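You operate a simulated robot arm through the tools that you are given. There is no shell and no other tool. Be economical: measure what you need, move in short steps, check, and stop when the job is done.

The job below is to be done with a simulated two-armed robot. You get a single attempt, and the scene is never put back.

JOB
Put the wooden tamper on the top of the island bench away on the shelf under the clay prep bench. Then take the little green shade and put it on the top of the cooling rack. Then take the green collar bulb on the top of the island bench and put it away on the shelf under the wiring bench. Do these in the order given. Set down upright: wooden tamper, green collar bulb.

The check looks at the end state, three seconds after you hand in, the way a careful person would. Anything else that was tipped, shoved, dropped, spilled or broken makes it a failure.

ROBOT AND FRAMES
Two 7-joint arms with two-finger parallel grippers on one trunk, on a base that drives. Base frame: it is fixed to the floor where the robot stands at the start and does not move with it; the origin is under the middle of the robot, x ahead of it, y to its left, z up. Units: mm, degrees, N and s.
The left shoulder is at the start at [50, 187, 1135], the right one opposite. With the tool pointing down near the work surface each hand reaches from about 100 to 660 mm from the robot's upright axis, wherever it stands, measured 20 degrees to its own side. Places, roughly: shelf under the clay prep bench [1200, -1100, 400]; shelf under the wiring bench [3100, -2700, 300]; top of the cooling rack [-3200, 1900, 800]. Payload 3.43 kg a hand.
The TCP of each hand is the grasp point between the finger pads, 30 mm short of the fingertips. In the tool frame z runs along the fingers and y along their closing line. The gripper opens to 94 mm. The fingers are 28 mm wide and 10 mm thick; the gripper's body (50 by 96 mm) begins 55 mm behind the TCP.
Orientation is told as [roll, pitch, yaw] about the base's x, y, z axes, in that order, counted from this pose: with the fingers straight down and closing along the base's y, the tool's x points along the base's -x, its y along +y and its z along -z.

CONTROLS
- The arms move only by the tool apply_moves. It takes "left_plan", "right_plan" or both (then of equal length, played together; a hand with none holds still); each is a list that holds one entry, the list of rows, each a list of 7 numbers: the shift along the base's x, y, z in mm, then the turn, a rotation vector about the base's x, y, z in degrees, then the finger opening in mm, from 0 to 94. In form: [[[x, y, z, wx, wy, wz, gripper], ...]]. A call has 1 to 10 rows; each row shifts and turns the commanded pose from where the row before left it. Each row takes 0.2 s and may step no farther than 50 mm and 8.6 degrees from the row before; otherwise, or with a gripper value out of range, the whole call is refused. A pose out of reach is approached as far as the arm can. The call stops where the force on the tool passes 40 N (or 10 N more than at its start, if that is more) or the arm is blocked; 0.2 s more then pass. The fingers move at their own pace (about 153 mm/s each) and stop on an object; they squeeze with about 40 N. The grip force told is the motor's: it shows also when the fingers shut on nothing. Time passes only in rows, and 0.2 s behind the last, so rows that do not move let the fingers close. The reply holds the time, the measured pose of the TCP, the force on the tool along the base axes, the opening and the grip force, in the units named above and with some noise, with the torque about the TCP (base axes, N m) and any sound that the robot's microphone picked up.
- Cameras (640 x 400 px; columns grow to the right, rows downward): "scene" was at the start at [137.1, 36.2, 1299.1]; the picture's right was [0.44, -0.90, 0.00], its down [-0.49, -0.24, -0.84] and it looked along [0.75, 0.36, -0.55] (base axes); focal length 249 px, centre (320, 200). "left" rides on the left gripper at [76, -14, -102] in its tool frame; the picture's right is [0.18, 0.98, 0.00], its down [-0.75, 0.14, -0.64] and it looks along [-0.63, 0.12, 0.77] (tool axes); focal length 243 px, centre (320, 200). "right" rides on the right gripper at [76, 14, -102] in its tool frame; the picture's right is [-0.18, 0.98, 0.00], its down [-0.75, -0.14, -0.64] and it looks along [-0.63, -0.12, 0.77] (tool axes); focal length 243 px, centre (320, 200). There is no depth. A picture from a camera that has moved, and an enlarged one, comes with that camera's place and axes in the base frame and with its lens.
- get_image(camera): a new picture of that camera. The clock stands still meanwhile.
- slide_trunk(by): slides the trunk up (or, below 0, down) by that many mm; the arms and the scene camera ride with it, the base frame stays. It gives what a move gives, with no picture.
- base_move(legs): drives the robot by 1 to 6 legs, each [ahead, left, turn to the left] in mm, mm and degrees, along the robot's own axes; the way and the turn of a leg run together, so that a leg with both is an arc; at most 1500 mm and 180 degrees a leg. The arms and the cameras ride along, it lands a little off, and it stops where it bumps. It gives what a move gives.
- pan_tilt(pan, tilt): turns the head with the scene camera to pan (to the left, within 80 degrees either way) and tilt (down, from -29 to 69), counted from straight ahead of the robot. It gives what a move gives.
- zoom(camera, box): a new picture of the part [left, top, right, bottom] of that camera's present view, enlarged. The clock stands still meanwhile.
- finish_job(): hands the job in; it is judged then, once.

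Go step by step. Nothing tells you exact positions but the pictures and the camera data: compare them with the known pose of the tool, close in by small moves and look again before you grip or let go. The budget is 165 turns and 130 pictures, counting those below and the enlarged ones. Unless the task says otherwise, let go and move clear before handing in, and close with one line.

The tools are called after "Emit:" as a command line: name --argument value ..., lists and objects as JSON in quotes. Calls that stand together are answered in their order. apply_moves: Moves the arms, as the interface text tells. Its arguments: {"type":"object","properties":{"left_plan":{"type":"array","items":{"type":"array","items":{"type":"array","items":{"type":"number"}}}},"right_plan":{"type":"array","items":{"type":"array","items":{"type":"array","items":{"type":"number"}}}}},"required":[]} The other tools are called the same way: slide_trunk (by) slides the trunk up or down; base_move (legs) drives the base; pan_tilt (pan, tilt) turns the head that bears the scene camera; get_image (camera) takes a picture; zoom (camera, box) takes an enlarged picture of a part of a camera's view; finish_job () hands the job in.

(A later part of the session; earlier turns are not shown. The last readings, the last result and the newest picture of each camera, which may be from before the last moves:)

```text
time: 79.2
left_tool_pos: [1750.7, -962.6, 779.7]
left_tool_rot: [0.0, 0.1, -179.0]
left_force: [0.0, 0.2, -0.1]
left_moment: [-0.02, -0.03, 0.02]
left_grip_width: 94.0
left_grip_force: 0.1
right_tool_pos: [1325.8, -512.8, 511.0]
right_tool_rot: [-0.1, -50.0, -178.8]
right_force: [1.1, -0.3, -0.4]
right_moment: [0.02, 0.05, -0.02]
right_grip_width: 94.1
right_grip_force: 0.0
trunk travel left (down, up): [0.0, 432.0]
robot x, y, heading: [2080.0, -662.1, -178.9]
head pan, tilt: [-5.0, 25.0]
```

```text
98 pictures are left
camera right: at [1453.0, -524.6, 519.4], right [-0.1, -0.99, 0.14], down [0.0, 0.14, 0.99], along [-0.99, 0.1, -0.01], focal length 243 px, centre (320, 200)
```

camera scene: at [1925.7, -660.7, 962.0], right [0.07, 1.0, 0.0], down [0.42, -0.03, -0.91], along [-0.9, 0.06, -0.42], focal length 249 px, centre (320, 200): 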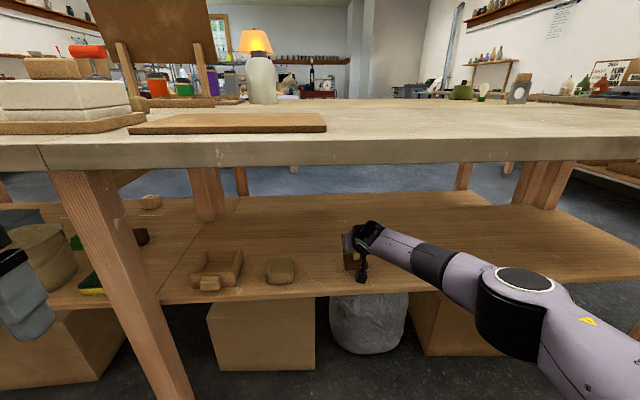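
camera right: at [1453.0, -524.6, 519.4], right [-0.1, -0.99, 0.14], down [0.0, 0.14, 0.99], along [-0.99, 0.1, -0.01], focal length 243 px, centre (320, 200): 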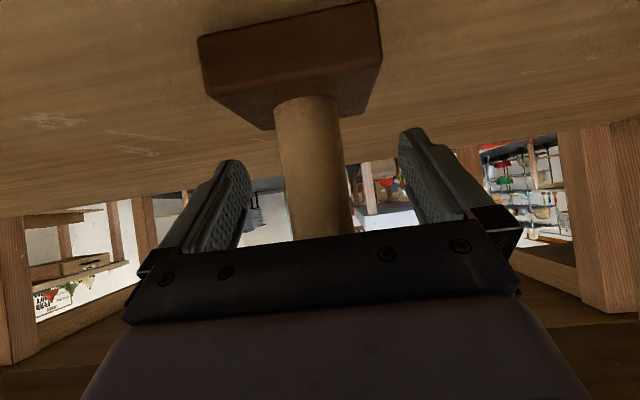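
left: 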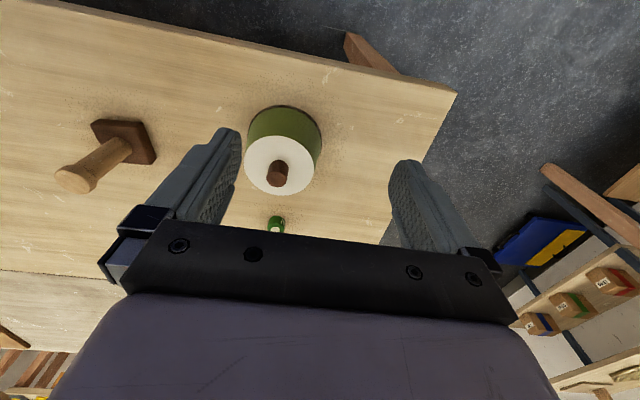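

It's standing upright and free. I'll back straight out, then check.

Emit:
apply_moves --right_plan '[[[25, 1, 8, 0, 0, 0, 94], [35, 1, 8, 0, 0, 0, 94], [45, 1, 5, 0, 0, 0, 94], [45, 1, 5, 0, 0, 0, 94], [45, 1, 10, 0, 0, 0, 94], [45, 1, 15, 0, 0, 0, 94], [45, 0, 30, 0, 0, 0, 94], [45, 0, 40, 0, 0, 0, 94], [30, 0, 40, 0, 0, 0, 94]]]'

Emit:
get_image --camera "scene"

```text
refused: row 7 steps farther than a row can; nothing moved
```

```text
97 pictures are left
camera scene: at [1925.9, -660.7, 962.1], right [0.07, 1.0, 0.0], down [0.42, -0.03, -0.91], along [-0.9, 0.06, -0.42], focal length 249 px, centre (320, 200)
```

scene: 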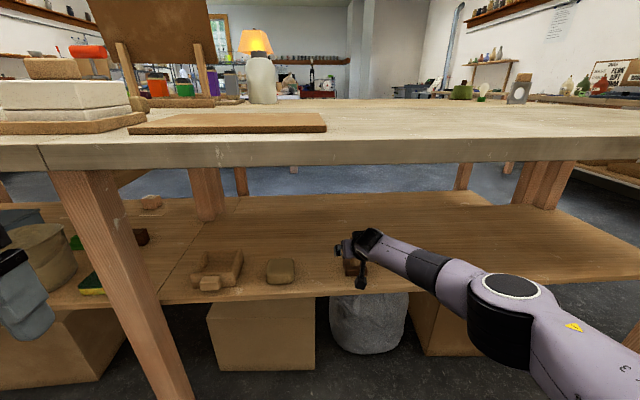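

One row was too large a step and the call was refused, so I'll resend it smaller.

Emit:
apply_moves --right_plan '[[[25, 1, 8, 0, 0, 0, 94], [35, 1, 8, 0, 0, 0, 94], [45, 1, 5, 0, 0, 0, 94], [45, 1, 5, 0, 0, 0, 94], [45, 1, 10, 0, 0, 0, 94], [45, 1, 15, 0, 0, 0, 94], [40, 0, 25, 0, 0, 0, 94], [30, 0, 35, 0, 0, 0, 94], [25, 0, 40, 0, 0, 0, 94], [15, 0, 40, 0, 0, 0, 94]]]'

Emit:
get_image --camera "scene"

```text
time: 81.5
left_tool_pos: [1751.2, -962.3, 780.8]
left_tool_rot: [0.0, 0.0, -179.0]
left_force: [0.2, -0.2, 0.2]
left_moment: [-0.01, -0.01, 0.04]
left_grip_width: 94.0
left_grip_force: 0.0
right_tool_pos: [1675.7, -505.8, 705.4]
right_tool_rot: [-0.1, -49.8, -178.8]
right_force: [-0.3, 0.1, 1.0]
right_moment: [0.02, -0.01, -0.04]
right_grip_width: 94.0
right_grip_force: 0.0
trunk travel left (down, up): [0.0, 432.0]
robot x, y, heading: [2075.1, -666.9, -179.0]
head pan, tilt: [-5.0, 25.0]
```

```text
96 pictures are left
camera scene: at [1925.8, -660.6, 962.0], right [0.07, 1.0, 0.0], down [0.42, -0.03, -0.91], along [-0.9, 0.06, -0.42], focal length 249 px, centre (320, 200)
```

scene: 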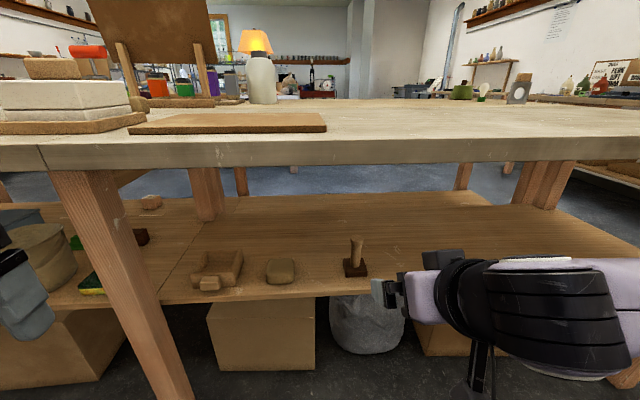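

The tamper stands upright on the shelf. Next is the shade, so I'll raise the trunk and check whether there's any other green shade about.

Emit:
slide_trunk --by 400

Emit:
zoom --camera "scene" --box '[400, 40, 640, 190]'

Emit:
get_image --camera "scene"

```text
time: 85.3
left_tool_pos: [1750.8, -962.1, 1179.7]
left_tool_rot: [0.0, 0.0, -178.8]
left_force: [0.3, -0.6, 0.6]
left_moment: [0.03, -0.01, -0.02]
left_grip_width: 93.9
left_grip_force: 0.1
right_tool_pos: [1674.2, -505.0, 1105.5]
right_tool_rot: [0.0, -49.9, -179.0]
right_force: [0.0, -1.0, 0.9]
right_moment: [0.0, 0.01, -0.02]
right_grip_width: 94.0
right_grip_force: 0.0
trunk travel left (down, up): [-400.0, 32.0]
robot x, y, heading: [2078.3, -661.7, -178.9]
head pan, tilt: [-5.0, 25.0]
```

```text
2.67 times, centred on (520, 115) of scene
camera zoom: at [1925.8, -660.7, 1362.0], right [0.07, 1.0, 0.0], down [0.42, -0.03, -0.91], along [-0.9, 0.06, -0.42], focal length 664 px, centre (-213, 427)
```

zoom: 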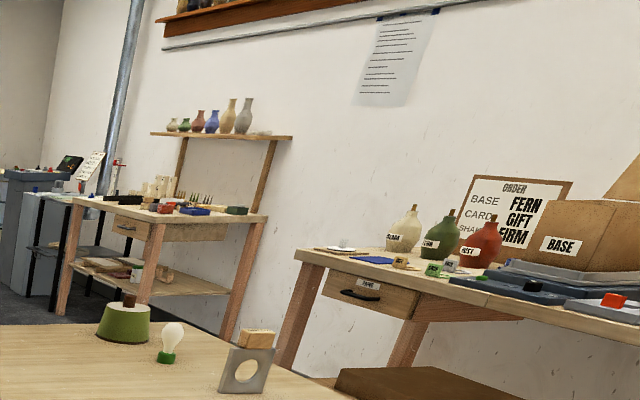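

```text
94 pictures are left
camera scene: at [1925.8, -660.7, 1362.0], right [0.07, 1.0, 0.0], down [0.42, -0.03, -0.91], along [-0.9, 0.06, -0.42], focal length 249 px, centre (320, 200)
```

scene: 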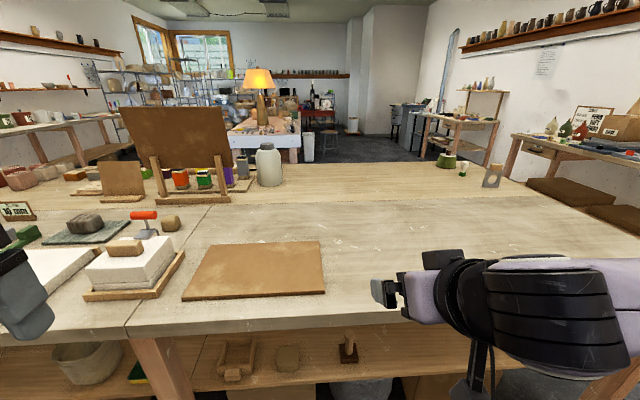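

The green shade with the brown knob on the island is the only one I can see. I'll put the right hand back to vertical, then drive around to the island's left end.

Emit:
apply_moves --right_plan '[[[0, 0, 10, 0, -8.4, 0, 94], [0, 0, 10, 0, -8.4, 0, 94], [0, 0, 10, 0, -8.4, 0, 94], [0, 0, 10, 0, -8.4, 0, 94], [0, 0, 10, 0, -8.4, 0, 94], [0, 0, 10, 0, -8.0, 0, 94]]]'

Emit:
base_move --legs '[[0, -1500, 0], [0, -170, 0], [1500, 0, 0], [0, 0, 90]]'

Emit:
pan_tilt --pan 0 --tilt 40

Emit:
get_image --camera "scene"

```text
time: 86.7
left_tool_pos: [1750.7, -962.9, 1180.6]
left_tool_rot: [0.0, 0.0, -178.9]
left_force: [0.5, -0.1, -0.2]
left_moment: [0.03, 0.0, 0.01]
left_grip_width: 94.0
left_grip_force: 0.1
right_tool_pos: [1675.1, -503.8, 1166.6]
right_tool_rot: [0.8, 0.2, -179.2]
right_force: [-0.5, 0.1, -0.9]
right_moment: [0.0, -0.01, 0.0]
right_grip_width: 94.0
right_grip_force: 0.0
trunk travel left (down, up): [-400.0, 32.0]
robot x, y, heading: [2079.5, -667.0, -178.9]
head pan, tilt: [-5.0, 25.0]
```

```text
time: 106.0
left_tool_pos: [847.4, 632.0, 1179.5]
left_tool_rot: [0.1, 0.0, -87.1]
left_force: [-0.1, -0.7, 0.2]
left_moment: [-0.06, 0.0, 0.01]
left_grip_width: 93.9
left_grip_force: 0.1
right_tool_pos: [392.5, 542.8, 1165.9]
right_tool_rot: [0.8, 0.0, -87.7]
right_force: [0.7, -1.0, 0.4]
right_moment: [-0.01, 0.0, 0.0]
right_grip_width: 94.0
right_grip_force: 0.0
trunk travel left (down, up): [-400.0, 32.0]
robot x, y, heading: [535.2, 951.1, -87.2]
head pan, tilt: [-5.0, 25.0]
```

```text
time: 106.8
left_tool_pos: [845.4, 633.2, 1181.1]
left_tool_rot: [0.1, 0.0, -87.2]
left_force: [-0.2, 0.2, 0.3]
left_moment: [-0.02, -0.01, 0.0]
left_grip_width: 93.9
left_grip_force: 0.0
right_tool_pos: [392.8, 542.6, 1166.6]
right_tool_rot: [0.7, 0.0, -87.4]
right_force: [-0.5, 0.2, 0.3]
right_moment: [0.0, 0.0, -0.01]
right_grip_width: 94.0
right_grip_force: 0.2
trunk travel left (down, up): [-400.0, 32.0]
robot x, y, heading: [541.3, 948.6, -87.5]
head pan, tilt: [0.0, 40.0]
```

```text
93 pictures are left
camera scene: at [544.1, 804.9, 1338.8], right [-1.0, -0.05, 0.0], down [-0.03, 0.64, -0.77], along [0.04, -0.77, -0.64], focal length 249 px, centre (320, 200)
```

scene: 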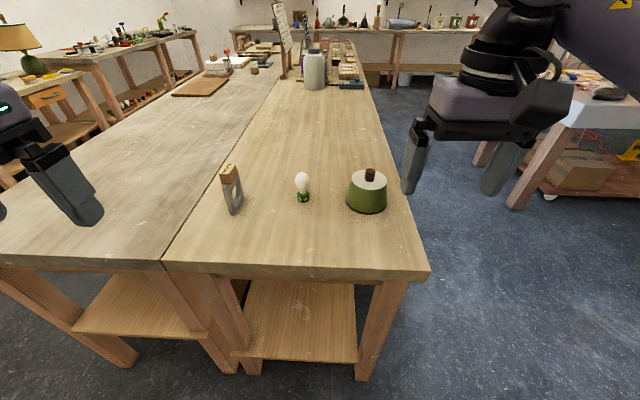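

The shade is around (440, 260), about 690 mm ahead. I'll close in by 150 mm and look with the right wrist camera.

Emit:
base_move --legs '[[150, 0, 0]]'

Emit:
apply_moves --right_plan '[[[20, -20, -20, 0, 0, 0, 60], [20, -30, -20, 0, 0, 0, 60], [0, -30, -20, 0, 0, 0, 60], [0, -20, 0, 0, 0, 0, 60]]]'

Emit:
get_image --camera "right"

Emit:
get_image --camera "scene"

```text
time: 108.2
left_tool_pos: [852.4, 492.5, 1180.4]
left_tool_rot: [0.0, 0.0, -87.2]
left_force: [0.4, -0.5, 0.3]
left_moment: [-0.04, -0.01, -0.04]
left_grip_width: 94.3
left_grip_force: 0.0
right_tool_pos: [397.9, 403.9, 1166.1]
right_tool_rot: [0.8, 0.0, -87.8]
right_force: [-0.3, -0.4, -0.6]
right_moment: [-0.02, 0.03, -0.01]
right_grip_width: 93.9
right_grip_force: 0.1
trunk travel left (down, up): [-400.0, 32.0]
robot x, y, heading: [543.2, 811.4, -87.6]
head pan, tilt: [0.0, 40.0]
```

```text
time: 109.2
left_tool_pos: [852.0, 491.4, 1179.8]
left_tool_rot: [0.0, 0.0, -87.4]
left_force: [0.1, 0.1, -1.1]
left_moment: [-0.01, 0.02, -0.04]
left_grip_width: 94.1
left_grip_force: 0.0
right_tool_pos: [440.3, 302.4, 1106.5]
right_tool_rot: [0.8, -0.1, -87.8]
right_force: [-0.3, 0.0, 0.0]
right_moment: [0.03, -0.02, -0.01]
right_grip_width: 59.9
right_grip_force: 0.1
trunk travel left (down, up): [-400.0, 32.0]
robot x, y, heading: [545.8, 811.7, -87.4]
head pan, tilt: [0.0, 40.0]
```

```text
92 pictures are left
camera right: at [449.0, 379.1, 1208.5], right [0.99, -0.15, 0.01], down [-0.12, -0.76, 0.64], along [-0.08, -0.63, -0.77], focal length 243 px, centre (320, 200)
```

right: 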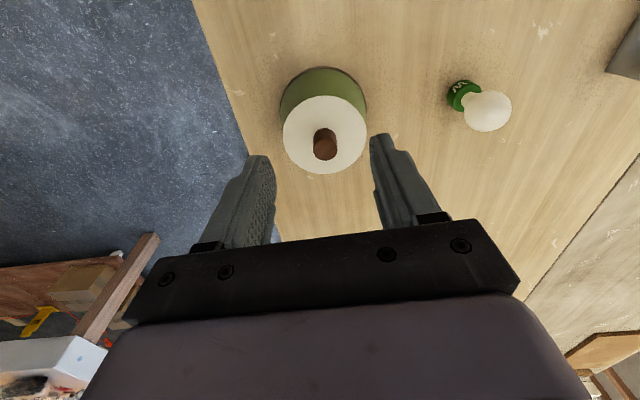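

```text
91 pictures are left
camera scene: at [550.7, 664.3, 1338.7], right [-1.0, -0.04, 0.0], down [-0.03, 0.64, -0.77], along [0.03, -0.77, -0.64], focal length 249 px, centre (320, 200)
```

scene: 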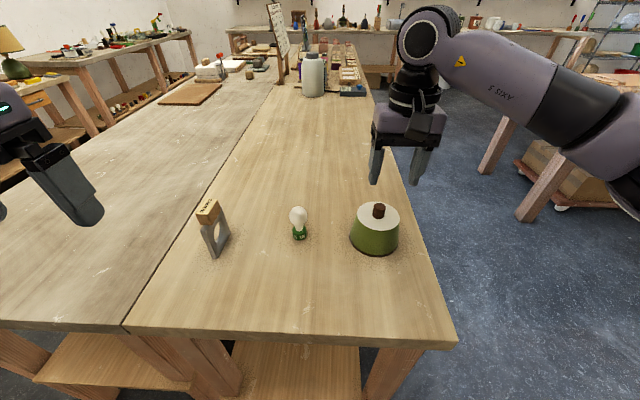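

Both views put the top disc at about (437, 263, 955), with the knob rising to about z 990. I'll move above it and check.

Emit:
apply_moves --right_plan '[[[-1, -20, -30, 0, 0, 0, 70], [-1, -19, -30, 0, 0, 0, 70], [0, 0, 0, 0, 0, 0, 70]]]'

Emit:
get_image --camera "right"

Emit:
zoom --camera "scene" --box '[300, 140, 460, 270]'

```text
time: 110.0
left_tool_pos: [852.5, 491.4, 1180.1]
left_tool_rot: [0.0, 0.0, -87.4]
left_force: [0.2, 0.0, -0.8]
left_moment: [0.03, 0.01, 0.02]
left_grip_width: 94.0
left_grip_force: 0.0
right_tool_pos: [438.5, 263.1, 1045.1]
right_tool_rot: [0.8, 0.0, -87.7]
right_force: [0.1, 0.0, 0.3]
right_moment: [-0.01, 0.02, 0.02]
right_grip_width: 70.1
right_grip_force: 0.0
trunk travel left (down, up): [-400.0, 32.0]
robot x, y, heading: [548.0, 812.3, -87.7]
head pan, tilt: [0.0, 40.0]
```

```text
90 pictures are left
camera right: at [447.4, 339.9, 1148.2], right [0.99, -0.14, 0.01], down [-0.12, -0.76, 0.64], along [-0.08, -0.64, -0.77], focal length 243 px, centre (320, 200)
```

right: 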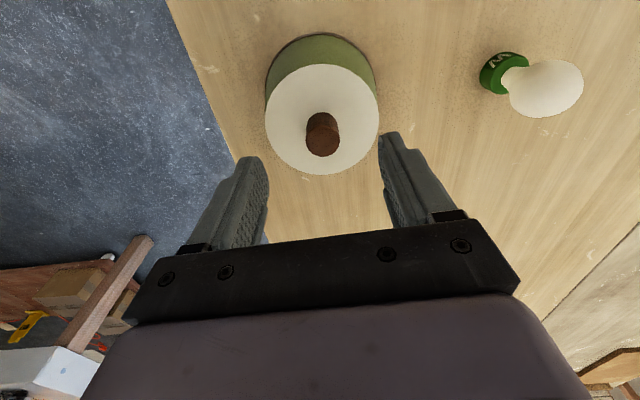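

```text
3.08 times, centred on (380, 205) of scene
camera zoom: at [550.4, 664.6, 1338.8], right [-1.0, -0.04, 0.0], down [-0.03, 0.64, -0.77], along [0.03, -0.77, -0.64], focal length 766 px, centre (135, 185)
```

zoom: 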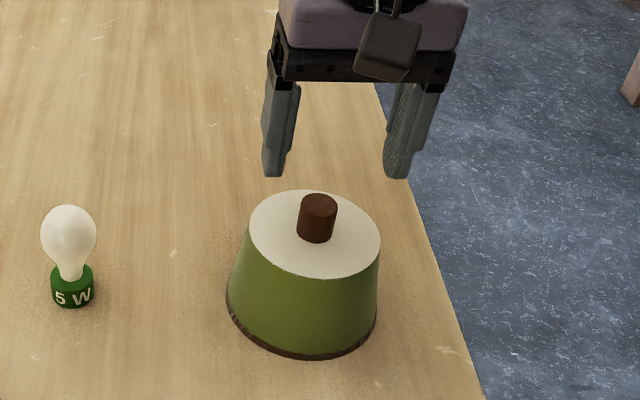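

The knob is at about (440.5, 264). I'll correct by a couple of mm and lower over it.

Emit:
apply_moves --right_plan '[[[2, 2, -15, 0, 0, 0, 70], [0, 0, -15, 0, 0, 0, 70], [0, 0, -12, 0, 0, 0, 70], [0, 0, -6, 0, 0, 0, 70], [0, 0, 0, 0, 0, 0, 70]]]'

Emit:
zoom --camera "scene" --box '[300, 140, 460, 270]'

Emit:
get_image --camera "right"

```text
time: 111.2
left_tool_pos: [852.2, 492.8, 1180.3]
left_tool_rot: [0.0, 0.0, -87.4]
left_force: [0.5, 0.2, -0.2]
left_moment: [0.0, 0.01, -0.01]
left_grip_width: 93.8
left_grip_force: 0.0
right_tool_pos: [438.2, 266.0, 999.2]
right_tool_rot: [0.7, 0.0, -87.7]
right_force: [0.0, 0.3, 0.1]
right_moment: [-0.02, 0.05, -0.02]
right_grip_width: 70.0
right_grip_force: 0.0
trunk travel left (down, up): [-400.0, 32.0]
robot x, y, heading: [546.8, 810.0, -87.2]
head pan, tilt: [0.0, 40.0]
```

```text
3.08 times, centred on (380, 205) of scene
camera zoom: at [550.4, 664.4, 1338.8], right [-1.0, -0.04, 0.0], down [-0.03, 0.64, -0.77], along [0.03, -0.77, -0.64], focal length 766 px, centre (135, 185)
```

zoom: 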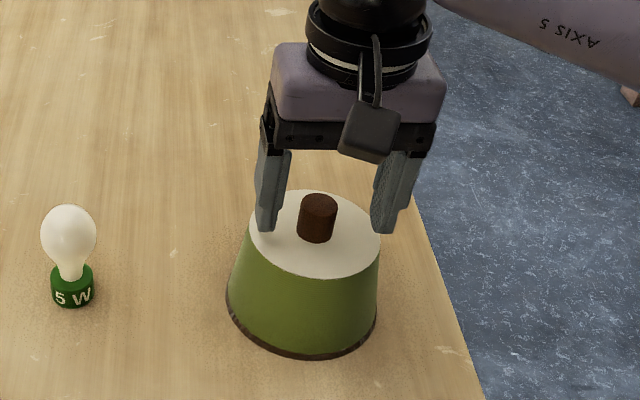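

```text
87 pictures are left
camera right: at [447.3, 342.8, 1101.3], right [0.99, -0.15, 0.01], down [-0.12, -0.76, 0.64], along [-0.08, -0.63, -0.77], focal length 243 px, centre (320, 200)
```

right: 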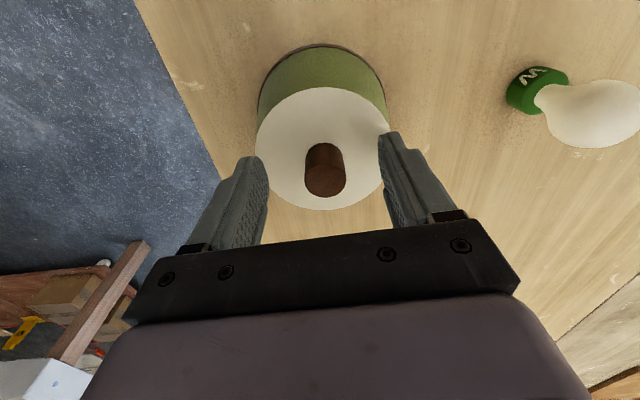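

It's aligned. I'll lower 9 mm more and close on the knob.

Emit:
apply_moves --right_plan '[[[1, 0, -5, 0, 0, 0, 60], [0, 0, -4, 0, 0, 0, 60], [0, 0, 0, 0, 0, 0, 10], [0, 0, 0, 0, 0, 0, 10], [0, 0, 0, 0, 0, 0, 10]]]'

```text
time: 112.4
left_tool_pos: [852.9, 491.6, 1180.4]
left_tool_rot: [0.1, 0.0, -87.5]
left_force: [-0.2, 0.2, 0.2]
left_moment: [0.05, 0.0, 0.0]
left_grip_width: 94.2
left_grip_force: 0.1
right_tool_pos: [437.4, 267.0, 989.9]
right_tool_rot: [0.8, 0.0, -87.8]
right_force: [0.0, 0.0, 3.9]
right_moment: [0.04, 0.31, -0.01]
right_grip_width: 23.9
right_grip_force: 40.0
trunk travel left (down, up): [-400.0, 32.0]
robot x, y, heading: [545.0, 811.9, -87.3]
head pan, tilt: [0.0, 40.0]
```

It's gripped at 23.9 mm. I'll lift and check.

Emit:
apply_moves --right_plan '[[[0, 0, 15, 0, 0, 0, 10], [0, 0, 25, 0, 0, 0, 10], [0, 0, 35, 0, 0, 0, 10], [0, 0, 35, 0, 0, 0, 10], [0, 0, 30, 0, 0, 0, 10], [0, 0, 0, 0, 0, 0, 10]]]'

Emit:
get_image --camera "scene"

Emit:
get_image --camera "right"

```text
time: 113.8
left_tool_pos: [852.3, 492.0, 1180.4]
left_tool_rot: [0.1, 0.0, -87.4]
left_force: [-0.1, -0.7, -0.4]
left_moment: [-0.01, 0.0, 0.0]
left_grip_width: 94.1
left_grip_force: 0.1
right_tool_pos: [438.7, 265.2, 1129.7]
right_tool_rot: [0.9, 0.1, -87.7]
right_force: [0.3, 0.6, -0.5]
right_moment: [0.02, 0.02, 0.0]
right_grip_width: 24.2
right_grip_force: 39.2
trunk travel left (down, up): [-400.0, 32.0]
robot x, y, heading: [542.9, 811.8, -87.2]
head pan, tilt: [0.0, 40.0]
```

```text
86 pictures are left
camera scene: at [550.4, 664.2, 1338.7], right [-1.0, -0.04, 0.0], down [-0.03, 0.64, -0.77], along [0.03, -0.77, -0.64], focal length 249 px, centre (320, 200)
```

scene: 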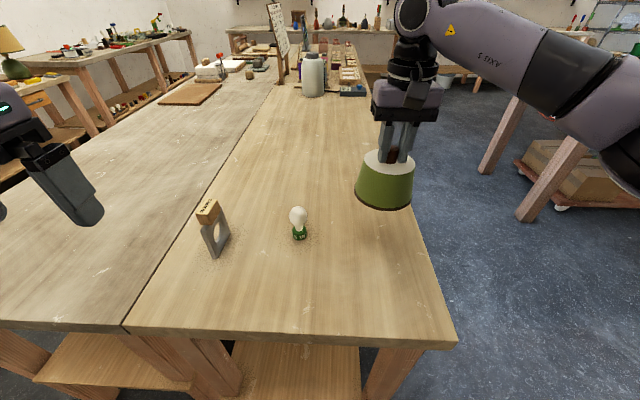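

```text
85 pictures are left
camera right: at [448.5, 342.9, 1232.0], right [0.99, -0.15, 0.01], down [-0.12, -0.76, 0.64], along [-0.08, -0.63, -0.77], focal length 243 px, centre (320, 200)
```

right: 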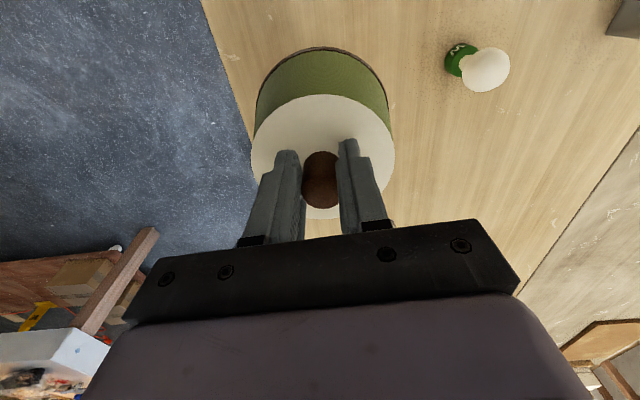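

The shade is held by the knob. I'll back off, turn to face -x, and look for the cooling rack.

Emit:
base_move --legs '[[-180, 0, 0], [0, 0, -92.5]]'

Emit:
pan_tilt --pan 0 --tilt 20

Emit:
get_image --camera "scene"

Emit:
zoom --camera "scene" --box '[220, 60, 480, 220]'

```text
time: 119.2
left_tool_pos: [202.4, 702.4, 1180.5]
left_tool_rot: [0.1, 0.0, 179.5]
left_force: [0.1, -0.3, -0.7]
left_moment: [-0.03, 0.03, 0.01]
left_grip_width: 94.0
left_grip_force: 0.0
right_tool_pos: [-1.1, 1127.8, 1128.8]
right_tool_rot: [0.8, 0.0, 179.1]
right_force: [-0.8, -0.4, -0.5]
right_moment: [-0.01, 0.0, -0.02]
right_grip_width: 23.9
right_grip_force: 40.5
trunk travel left (down, up): [-400.0, 32.0]
robot x, y, heading: [538.3, 992.0, 179.3]
head pan, tilt: [0.0, 40.0]
```

```text
time: 120.1
left_tool_pos: [202.8, 703.0, 1179.2]
left_tool_rot: [0.0, 0.0, 179.5]
left_force: [0.5, -0.8, 0.5]
left_moment: [-0.03, -0.02, 0.01]
left_grip_width: 93.9
left_grip_force: 0.0
right_tool_pos: [-0.4, 1127.6, 1128.6]
right_tool_rot: [0.7, -0.1, 179.0]
right_force: [0.1, 0.4, -0.3]
right_moment: [-0.03, 0.0, 0.01]
right_grip_width: 24.1
right_grip_force: 40.0
trunk travel left (down, up): [-400.0, 32.0]
robot x, y, heading: [539.6, 995.6, 179.5]
head pan, tilt: [0.0, 20.0]
```

```text
84 pictures are left
camera scene: at [384.3, 990.8, 1370.1], right [0.01, 1.0, 0.0], down [0.34, 0.0, -0.94], along [-0.94, 0.01, -0.34], focal length 249 px, centre (320, 200)
```

scene: 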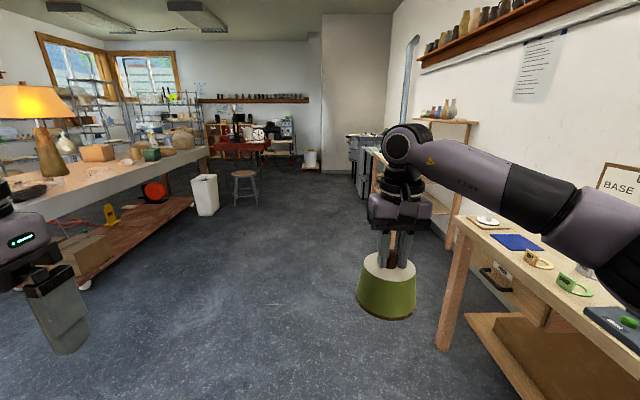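

```text
2.46 times, centred on (350, 140) of scene
camera zoom: at [384.3, 990.8, 1370.1], right [0.01, 1.0, 0.0], down [0.34, 0.0, -0.94], along [-0.94, 0.01, -0.34], focal length 613 px, centre (246, 348)
```

zoom: 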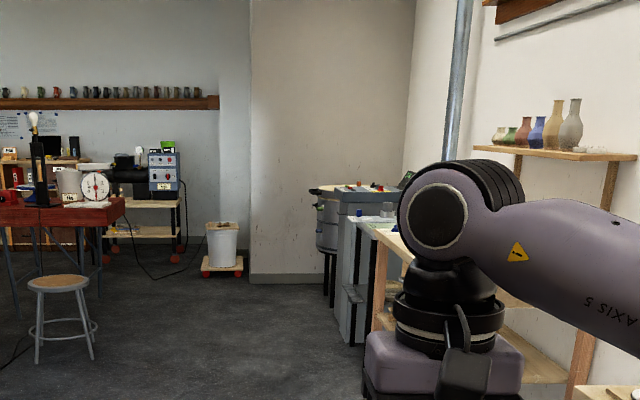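

The way ahead is open, and the grey rack and kiln stand at the far right. I'll drive about 2.3 m ahead, bearing slightly left.

Emit:
base_move --legs '[[1500, 60, 0], [900, 0, 0]]'

Emit:
pan_tilt --pan -18 --tilt 25

Emit:
get_image --camera "scene"

```text
refused: leg 1 is longer than a leg can be; nothing moved
```

```text
time: 120.9
left_tool_pos: [202.9, 703.7, 1179.5]
left_tool_rot: [0.1, -0.1, 179.6]
left_force: [0.2, -0.1, -0.3]
left_moment: [-0.02, -0.01, 0.04]
left_grip_width: 94.1
left_grip_force: 0.0
right_tool_pos: [0.4, 1128.0, 1129.1]
right_tool_rot: [0.9, -0.1, 179.1]
right_force: [0.1, 0.1, -0.1]
right_moment: [0.0, -0.03, 0.01]
right_grip_width: 24.2
right_grip_force: 39.6
trunk travel left (down, up): [-400.0, 32.0]
robot x, y, heading: [538.4, 995.1, 179.8]
head pan, tilt: [-18.0, 25.0]
```

```text
82 pictures are left
camera scene: at [390.0, 1019.1, 1362.1], right [0.32, 0.95, 0.0], down [0.4, -0.13, -0.91], along [-0.86, 0.29, -0.42], focal length 249 px, centre (320, 200)
```

scene: 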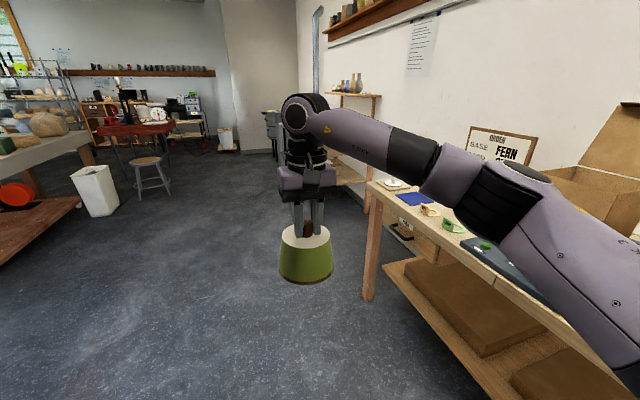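

That leg was too long, so I'll first sidestep left to keep the right elbow clear of the bench, then drive.

Emit:
base_move --legs '[[0, 130, 0], [1500, 0, 0], [800, 0, 0]]'

Emit:
get_image --camera "scene"

```text
time: 133.2
left_tool_pos: [-2136.8, 641.0, 1180.6]
left_tool_rot: [0.1, -0.1, 177.7]
left_force: [0.8, -0.6, 0.7]
left_moment: [-0.03, -0.03, -0.01]
left_grip_width: 93.9
left_grip_force: 0.1
right_tool_pos: [-2326.7, 1072.5, 1129.5]
right_tool_rot: [0.7, 0.1, 177.3]
right_force: [-0.5, 0.4, -0.1]
right_moment: [-0.03, 0.0, 0.0]
right_grip_width: 23.7
right_grip_force: 40.2
trunk travel left (down, up): [-400.0, 32.0]
robot x, y, heading: [-1792.3, 919.6, 178.2]
head pan, tilt: [-18.0, 25.0]
```

```text
81 pictures are left
camera scene: at [-1940.0, 952.1, 1362.0], right [0.35, 0.94, 0.0], down [0.4, -0.15, -0.91], along [-0.85, 0.31, -0.42], focal length 249 px, centre (320, 200)
```

scene: 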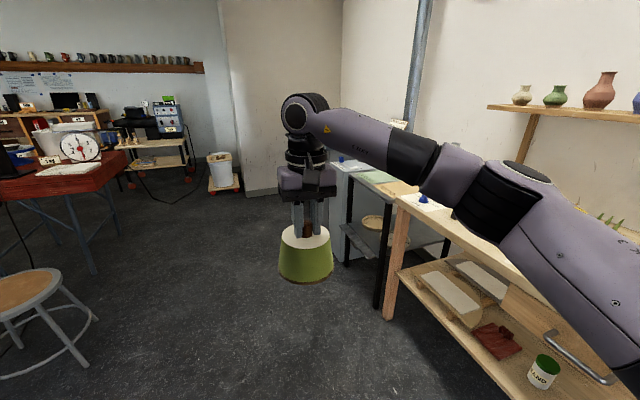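

I'll go on about 1.1 m and turn right to face the rack.

Emit:
base_move --legs '[[1150, 60, 0], [0, 0, -88]]'

Emit:
pan_tilt --pan 10 --tilt 32

Emit:
get_image --camera "scene"

```text
time: 142.8
left_tool_pos: [-3206.9, 1266.9, 1180.1]
left_tool_rot: [0.0, 0.1, 87.4]
left_force: [-0.6, -0.6, -0.3]
left_moment: [0.0, -0.04, -0.02]
left_grip_width: 93.9
left_grip_force: 0.0
right_tool_pos: [-2774.6, 1453.5, 1129.3]
right_tool_rot: [0.7, 0.0, 86.9]
right_force: [-0.4, -0.4, -0.3]
right_moment: [-0.01, 0.03, 0.04]
right_grip_width: 23.7
right_grip_force: 40.0
trunk travel left (down, up): [-400.0, 32.0]
robot x, y, heading: [-2933.5, 920.2, 87.3]
head pan, tilt: [-18.0, 25.0]
```

```text
time: 143.7
left_tool_pos: [-3207.6, 1267.3, 1179.7]
left_tool_rot: [0.0, 0.1, 87.3]
left_force: [-0.4, -0.1, 0.4]
left_moment: [-0.02, 0.0, -0.03]
left_grip_width: 94.0
left_grip_force: 0.0
right_tool_pos: [-2774.7, 1452.8, 1128.8]
right_tool_rot: [0.7, 0.0, 86.9]
right_force: [-0.3, 0.4, -0.7]
right_moment: [0.01, -0.02, 0.0]
right_grip_width: 23.4
right_grip_force: 40.1
trunk travel left (down, up): [-400.0, 32.0]
robot x, y, heading: [-2928.8, 919.9, 87.4]
head pan, tilt: [10.0, 32.0]
```

```text
80 pictures are left
camera scene: at [-2940.2, 1066.1, 1351.0], right [0.99, 0.12, 0.0], down [0.07, -0.53, -0.85], along [-0.11, 0.84, -0.53], focal length 249 px, centre (320, 200)
```

scene: 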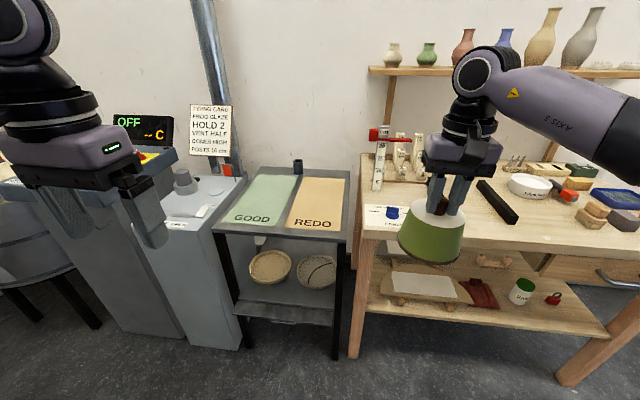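

The rack top has GOOD and REDO zones, and its front edge is at y≈1700. I'll put the shade on the GOOD side near (-3262, 1840). First I'll tuck the left hand up and back, then sidestep and approach.

Emit:
apply_moves --left_plan '[[[0, -25, 20, 0, 0, 0, 94], [0, -25, 20, 0, 0, 0, 94], [0, -25, 20, 0, 0, 0, 94], [0, -25, 20, 0, 0, 0, 94]]]'

Emit:
base_move --legs '[[0, 340, 0], [200, 0, 2.6]]'

Emit:
pan_tilt --pan 0 --tilt 38

Emit:
get_image --camera "scene"

```text
time: 144.7
left_tool_pos: [-3207.7, 1166.8, 1260.3]
left_tool_rot: [0.0, 0.0, 87.3]
left_force: [0.1, -0.3, -0.5]
left_moment: [0.01, -0.02, 0.02]
left_grip_width: 94.3
left_grip_force: 0.0
right_tool_pos: [-2772.8, 1452.9, 1129.3]
right_tool_rot: [0.7, 0.0, 86.9]
right_force: [0.9, -0.2, -0.2]
right_moment: [0.02, 0.0, 0.01]
right_grip_width: 23.5
right_grip_force: 39.5
trunk travel left (down, up): [-400.0, 32.0]
robot x, y, heading: [-2931.7, 920.6, 87.1]
head pan, tilt: [10.0, 32.0]
```

```text
time: 148.1
left_tool_pos: [-3549.6, 1365.9, 1258.6]
left_tool_rot: [0.0, 0.1, 90.0]
left_force: [0.2, -0.8, 0.0]
left_moment: [-0.03, 0.02, 0.01]
left_grip_width: 93.9
left_grip_force: 0.0
right_tool_pos: [-3130.5, 1672.6, 1128.9]
right_tool_rot: [0.8, 0.2, 89.6]
right_force: [-0.6, 0.6, -0.2]
right_moment: [0.0, 0.02, -0.06]
right_grip_width: 23.7
right_grip_force: 40.1
trunk travel left (down, up): [-400.0, 32.0]
robot x, y, heading: [-3261.2, 1131.5, 90.0]
head pan, tilt: [10.0, 32.0]
```

```text
time: 148.8
left_tool_pos: [-3550.4, 1364.8, 1258.7]
left_tool_rot: [0.0, 0.0, 90.0]
left_force: [0.5, -0.1, 0.2]
left_moment: [0.04, -0.01, 0.01]
left_grip_width: 94.1
left_grip_force: 0.1
right_tool_pos: [-3130.3, 1670.7, 1128.8]
right_tool_rot: [0.8, -0.1, 89.6]
right_force: [0.7, 0.5, -0.5]
right_moment: [-0.05, -0.01, 0.0]
right_grip_width: 23.7
right_grip_force: 39.6
trunk travel left (down, up): [-400.0, 32.0]
robot x, y, heading: [-3261.6, 1135.3, 90.0]
head pan, tilt: [0.0, 38.0]
```

```text
79 pictures are left
camera scene: at [-3262.6, 1274.9, 1341.8], right [1.0, 0.0, 0.0], down [0.0, -0.62, -0.79], along [0.0, 0.79, -0.62], focal length 249 px, centre (320, 200)
```

scene: 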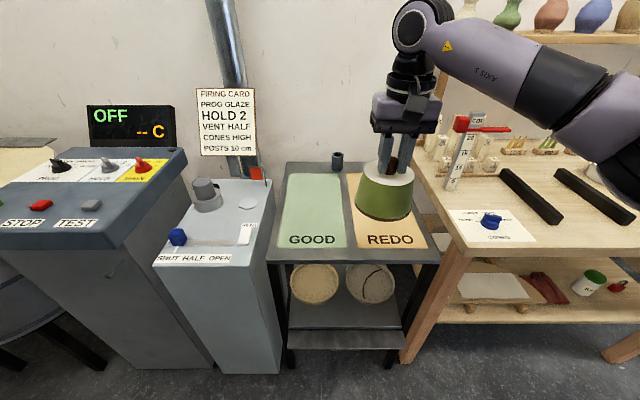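

I'm aligned with the rack. I'll move ahead 180 mm, then bring the hand over GOOD at (-3278, 1850).

Emit:
base_move --legs '[[180, 0, 0]]'

Emit:
apply_moves --right_plan '[[[-35, 0, 0, 0, 0, 0, 10], [-35, 0, 0, 0, 0, 0, 10], [-35, 0, 0, 0, 0, 0, 10], [-35, 0, -10, 0, 0, 0, 10], [-5, 0, -20, 0, 0, 0, 10], [0, 0, 0, 0, 0, 0, 10]]]'

Emit:
get_image --camera "scene"

Emit:
get_image --camera "right"

```text
time: 150.3
left_tool_pos: [-3549.5, 1543.9, 1260.2]
left_tool_rot: [0.0, -0.1, 89.8]
left_force: [-0.1, 0.7, -0.7]
left_moment: [-0.02, 0.0, -0.03]
left_grip_width: 93.9
left_grip_force: 0.1
right_tool_pos: [-3129.0, 1849.4, 1129.3]
right_tool_rot: [0.8, 0.1, 89.6]
right_force: [-0.5, -0.1, -0.5]
right_moment: [-0.01, 0.02, 0.03]
right_grip_width: 23.4
right_grip_force: 39.8
trunk travel left (down, up): [-400.0, 32.0]
robot x, y, heading: [-3258.6, 1310.4, 89.7]
head pan, tilt: [0.0, 38.0]
```

```text
time: 151.8
left_tool_pos: [-3550.0, 1542.3, 1259.5]
left_tool_rot: [-0.1, -0.1, 89.9]
left_force: [0.3, 0.4, 0.3]
left_moment: [0.04, 0.0, 0.01]
left_grip_width: 93.7
left_grip_force: 0.0
right_tool_pos: [-3273.0, 1848.2, 1099.5]
right_tool_rot: [0.8, 0.0, 89.5]
right_force: [0.1, -0.5, 0.3]
right_moment: [0.03, -0.02, -0.01]
right_grip_width: 23.4
right_grip_force: 40.4
trunk travel left (down, up): [-400.0, 32.0]
robot x, y, heading: [-3259.1, 1307.6, 89.8]
head pan, tilt: [0.0, 38.0]
```

```text
78 pictures are left
camera scene: at [-3262.0, 1452.3, 1341.8], right [1.0, 0.0, 0.0], down [0.0, -0.62, -0.79], along [0.0, 0.79, -0.62], focal length 249 px, centre (320, 200)
```

scene: 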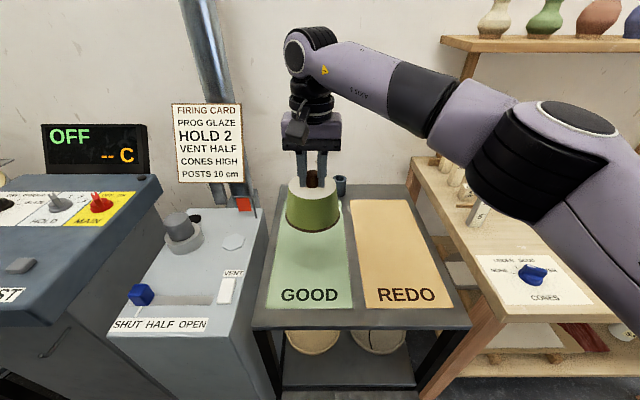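

```text
77 pictures are left
camera right: at [-3287.6, 1773.4, 1201.7], right [-0.98, 0.19, 0.01], down [0.16, 0.75, 0.64], along [0.11, 0.63, -0.77], focal length 243 px, centre (320, 200)
```

right: 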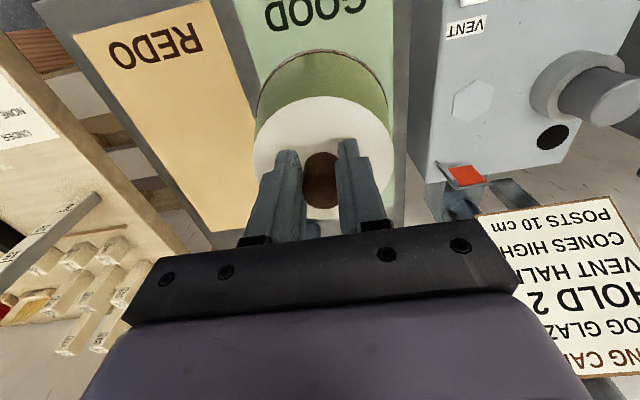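

The shade hovers over GOOD. I'll shift 8 mm and lower it to about 30 mm above the rack, then check.

Emit:
apply_moves --right_plan '[[[-8, 0, -30, 0, 0, 0, 10], [0, 0, -35, 0, 0, 0, 10], [0, 0, -35, 0, 0, 0, 10], [0, 0, -30, 0, 0, 0, 10], [0, 0, -25, 0, 0, 0, 10], [0, 0, 0, 0, 0, 0, 10]]]'

Emit:
get_image --camera "scene"

```text
time: 153.2
left_tool_pos: [-3549.0, 1543.4, 1259.7]
left_tool_rot: [0.0, 0.0, 89.9]
left_force: [1.1, 0.1, 0.5]
left_moment: [0.01, -0.01, 0.02]
left_grip_width: 93.9
left_grip_force: 0.1
right_tool_pos: [-3281.0, 1848.6, 944.6]
right_tool_rot: [0.7, 0.0, 89.5]
right_force: [-1.3, -0.4, 0.0]
right_moment: [0.01, 0.03, -0.01]
right_grip_width: 23.5
right_grip_force: 39.7
trunk travel left (down, up): [-400.0, 32.0]
robot x, y, heading: [-3259.3, 1313.3, 89.8]
head pan, tilt: [0.0, 38.0]
```

```text
76 pictures are left
camera scene: at [-3261.8, 1452.4, 1341.8], right [1.0, 0.0, 0.0], down [0.0, -0.62, -0.79], along [0.0, 0.79, -0.62], focal length 249 px, centre (320, 200)
```

scene: 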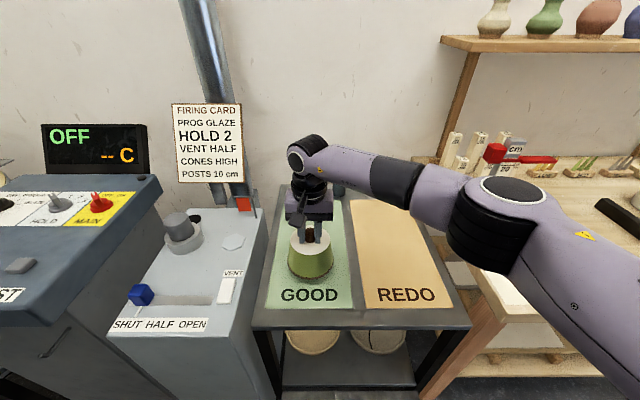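

I'll lower the last bit gently until contact.

Emit:
apply_moves --right_plan '[[[0, 0, -10, 0, 0, 0, 10], [0, 0, -8, 0, 0, 0, 10], [0, 0, -6, 0, 0, 0, 10], [0, 0, -4, 0, 0, 0, 10], [0, 0, 0, 0, 0, 0, 10]]]'

```text
time: 154.3
left_tool_pos: [-3549.9, 1543.3, 1259.2]
left_tool_rot: [0.1, 0.0, 89.8]
left_force: [0.8, 0.2, 0.9]
left_moment: [-0.01, 0.01, 0.0]
left_grip_width: 94.0
left_grip_force: 0.1
right_tool_pos: [-3281.8, 1848.7, 916.5]
right_tool_rot: [0.8, 0.0, 89.5]
right_force: [0.4, 1.0, -0.2]
right_moment: [-0.04, 0.01, 0.01]
right_grip_width: 23.5
right_grip_force: 39.9
trunk travel left (down, up): [-400.0, 32.0]
robot x, y, heading: [-3263.7, 1308.8, 90.0]
head pan, tilt: [0.0, 38.0]
```

Emit:
apply_moves --right_plan '[[[0, 0, -4, 0, 0, 0, 10], [0, 0, -4, 0, 0, 0, 10], [0, 0, -3, 0, 0, 0, 10], [0, 0, 0, 0, 0, 0, 10]]]'

Emit:
zoom --camera "scene" --box '[240, 180, 400, 320]'

```text
time: 155.3
left_tool_pos: [-3550.3, 1540.8, 1262.1]
left_tool_rot: [-0.1, 0.0, 90.0]
left_force: [0.1, 0.5, 0.6]
left_moment: [0.0, 0.02, 0.02]
left_grip_width: 93.8
left_grip_force: 0.0
right_tool_pos: [-3283.2, 1849.3, 910.1]
right_tool_rot: [1.0, -0.5, 89.5]
right_force: [-1.5, 3.9, 31.5]
right_moment: [-0.54, -0.53, -0.12]
right_grip_width: 23.6
right_grip_force: 40.0
trunk travel left (down, up): [-400.0, 32.0]
robot x, y, heading: [-3262.8, 1308.2, 89.8]
head pan, tilt: [0.0, 38.0]
```

```text
2.86 times, centred on (320, 250) of scene
camera zoom: at [-3262.0, 1449.9, 1342.5], right [1.0, 0.0, 0.0], down [0.0, -0.61, -0.79], along [0.0, 0.79, -0.61], focal length 711 px, centre (320, 57)
```

zoom: 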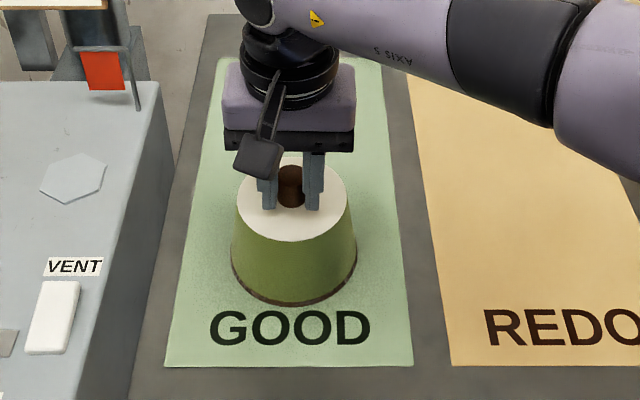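

Firm contact: the shade rests on GOOD. I'll ease off 3 mm, open, and lift clear.

Emit:
apply_moves --right_plan '[[[0, 0, 3, 0, 0, 0, 10], [0, 0, 0, 0, 0, 0, 40], [0, 0, 0, 0, 0, 0, 70], [0, 0, 0, 0, 0, 0, 70], [0, 0, 20, 0, 0, 0, 70], [0, 0, 40, 0, 0, 0, 70], [0, 0, 45, 0, 0, 0, 70], [0, 0, 45, 0, 0, 0, 70], [0, 0, 45, 0, 0, 0, 70]]]'

Emit:
get_image --camera "scene"

```text
time: 157.3
left_tool_pos: [-3550.5, 1542.6, 1259.4]
left_tool_rot: [0.0, -0.1, 90.0]
left_force: [-0.1, -0.3, -1.1]
left_moment: [0.02, -0.03, 0.0]
left_grip_width: 93.9
left_grip_force: 0.2
right_tool_pos: [-3282.9, 1848.4, 1103.1]
right_tool_rot: [0.8, -0.1, 89.5]
right_force: [-0.6, 0.3, 0.5]
right_moment: [0.0, 0.03, -0.01]
right_grip_width: 69.8
right_grip_force: 0.0
trunk travel left (down, up): [-400.0, 32.0]
robot x, y, heading: [-3261.9, 1309.5, 89.7]
head pan, tilt: [0.0, 38.0]
```

```text
74 pictures are left
camera scene: at [-3262.0, 1451.9, 1341.8], right [1.0, 0.0, 0.0], down [0.0, -0.62, -0.79], along [0.0, 0.79, -0.62], focal length 249 px, centre (320, 200)
```

scene: 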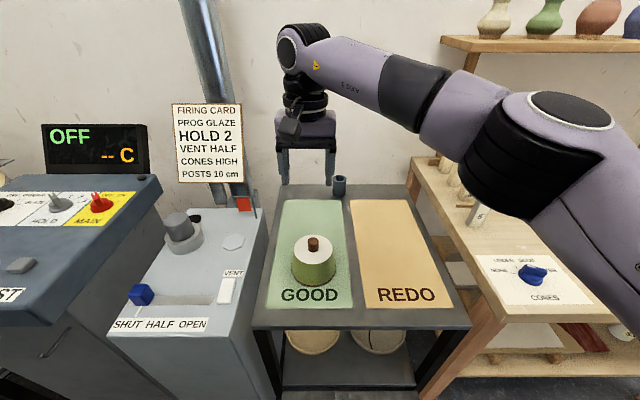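

The shade stands on the rack. Now for the bulb: I'll tuck the right hand, back off, turn to +x, and drive back to the island's left end.

Emit:
apply_moves --right_plan '[[[25, -30, 15, 0, 0, 0, 94], [30, -30, 15, 0, 0, 0, 94], [30, -30, 10, 0, 0, 0, 94], [30, -30, 0, 0, 0, 0, 94], [30, -10, 0, 0, 0, 0, 94]]]'

Emit:
base_move --legs '[[-400, 0, 0], [0, 0, -90], [1500, 0, 0], [1500, 0, 0], [900, 0, 0]]'

Emit:
pan_tilt --pan -20 --tilt 30

Emit:
get_image --camera "scene"

```text
time: 158.6
left_tool_pos: [-3549.8, 1542.3, 1259.1]
left_tool_rot: [0.0, 0.0, 89.9]
left_force: [0.4, 0.7, -0.3]
left_moment: [-0.01, 0.02, 0.03]
left_grip_width: 94.2
left_grip_force: 0.0
right_tool_pos: [-3134.7, 1717.2, 1143.1]
right_tool_rot: [0.8, 0.0, 89.5]
right_force: [-0.2, 0.4, 0.6]
right_moment: [-0.03, -0.01, 0.04]
right_grip_width: 93.9
right_grip_force: 0.0
trunk travel left (down, up): [-400.0, 32.0]
robot x, y, heading: [-3257.4, 1304.4, 90.1]
head pan, tilt: [0.0, 38.0]
```

```text
time: 183.3
left_tool_pos: [870.6, 1196.8, 1260.6]
left_tool_rot: [0.0, -0.1, 1.0]
left_force: [0.2, -0.6, 0.2]
left_moment: [0.0, -0.01, 0.03]
left_grip_width: 94.0
left_grip_force: 0.0
right_tool_pos: [1053.2, 789.0, 1143.1]
right_tool_rot: [0.8, 0.0, 0.7]
right_force: [0.0, -0.4, -0.1]
right_moment: [-0.03, 0.0, 0.0]
right_grip_width: 93.8
right_grip_force: 0.0
trunk travel left (down, up): [-400.0, 32.0]
robot x, y, heading: [638.3, 902.2, 0.9]
head pan, tilt: [0.0, 38.0]
```

```text
time: 184.2
left_tool_pos: [869.9, 1196.3, 1259.0]
left_tool_rot: [-0.1, 0.0, 1.0]
left_force: [-0.3, -0.2, 0.3]
left_moment: [0.02, 0.0, 0.04]
left_grip_width: 93.6
left_grip_force: 0.2
right_tool_pos: [1052.6, 787.3, 1143.4]
right_tool_rot: [0.8, 0.0, 0.7]
right_force: [-0.2, -1.1, -0.2]
right_moment: [0.01, -0.03, 0.0]
right_grip_width: 93.9
right_grip_force: 0.1
trunk travel left (down, up): [-400.0, 32.0]
robot x, y, heading: [644.8, 901.7, 1.0]
head pan, tilt: [-20.0, 30.0]
```

```text
73 pictures are left
camera scene: at [784.8, 872.5, 1354.1], right [-0.32, -0.95, 0.0], down [-0.47, 0.16, -0.87], along [0.82, -0.28, -0.5], focal length 249 px, centre (320, 200)
```

scene: 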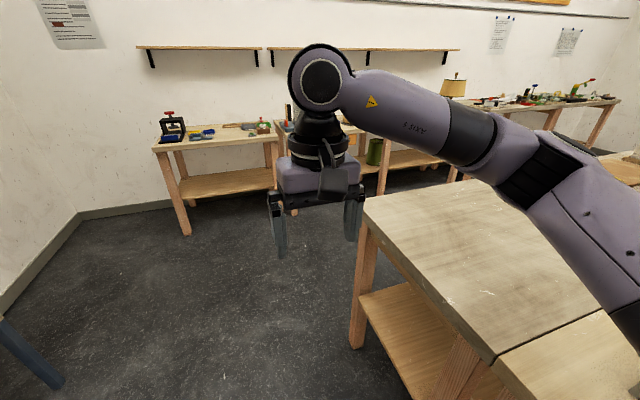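

I'll turn to face the bulb and close in.

Emit:
base_move --legs '[[0, 0, -91], [60, 60, 0]]'

Emit:
pan_tilt --pan 0 --tilt 40

Emit:
get_image --camera "scene"

```text
time: 189.1
left_tool_pos: [989.7, 609.5, 1258.7]
left_tool_rot: [0.0, 0.0, -90.2]
left_force: [-0.1, -0.2, 0.0]
left_moment: [0.01, 0.03, 0.02]
left_grip_width: 93.8
left_grip_force: 0.0
right_tool_pos: [576.0, 435.2, 1142.2]
right_tool_rot: [0.7, 0.0, -90.6]
right_force: [0.3, -0.1, -0.1]
right_moment: [0.01, 0.04, 0.0]
right_grip_width: 94.0
right_grip_force: 0.0
trunk travel left (down, up): [-400.0, 32.0]
robot x, y, heading: [704.7, 841.8, -90.3]
head pan, tilt: [-20.0, 30.0]
```

```text
time: 189.9
left_tool_pos: [987.7, 609.7, 1259.9]
left_tool_rot: [0.0, 0.0, -90.2]
left_force: [0.0, 0.1, 0.4]
left_moment: [0.03, 0.0, 0.02]
left_grip_width: 94.1
left_grip_force: 0.0
right_tool_pos: [575.5, 435.2, 1142.5]
right_tool_rot: [0.9, 0.1, -90.7]
right_force: [-0.5, -0.4, -0.6]
right_moment: [0.03, 0.04, 0.02]
right_grip_width: 94.2
right_grip_force: 0.1
trunk travel left (down, up): [-400.0, 32.0]
robot x, y, heading: [702.4, 841.1, -90.5]
head pan, tilt: [0.0, 40.0]
```

```text
72 pictures are left
camera scene: at [698.1, 696.9, 1338.8], right [-1.0, 0.01, 0.0], down [0.0, 0.64, -0.77], along [0.0, -0.77, -0.64], focal length 249 px, centre (320, 200)
```

scene: 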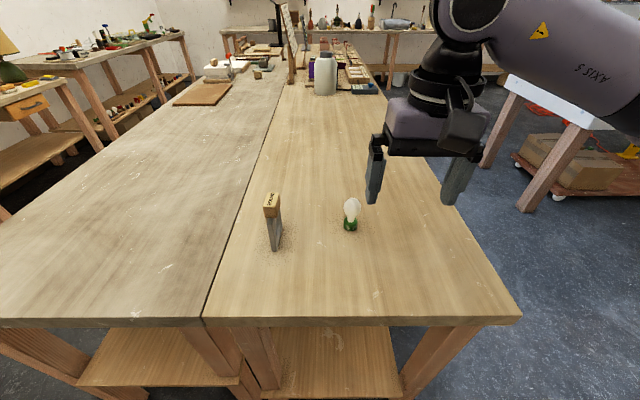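

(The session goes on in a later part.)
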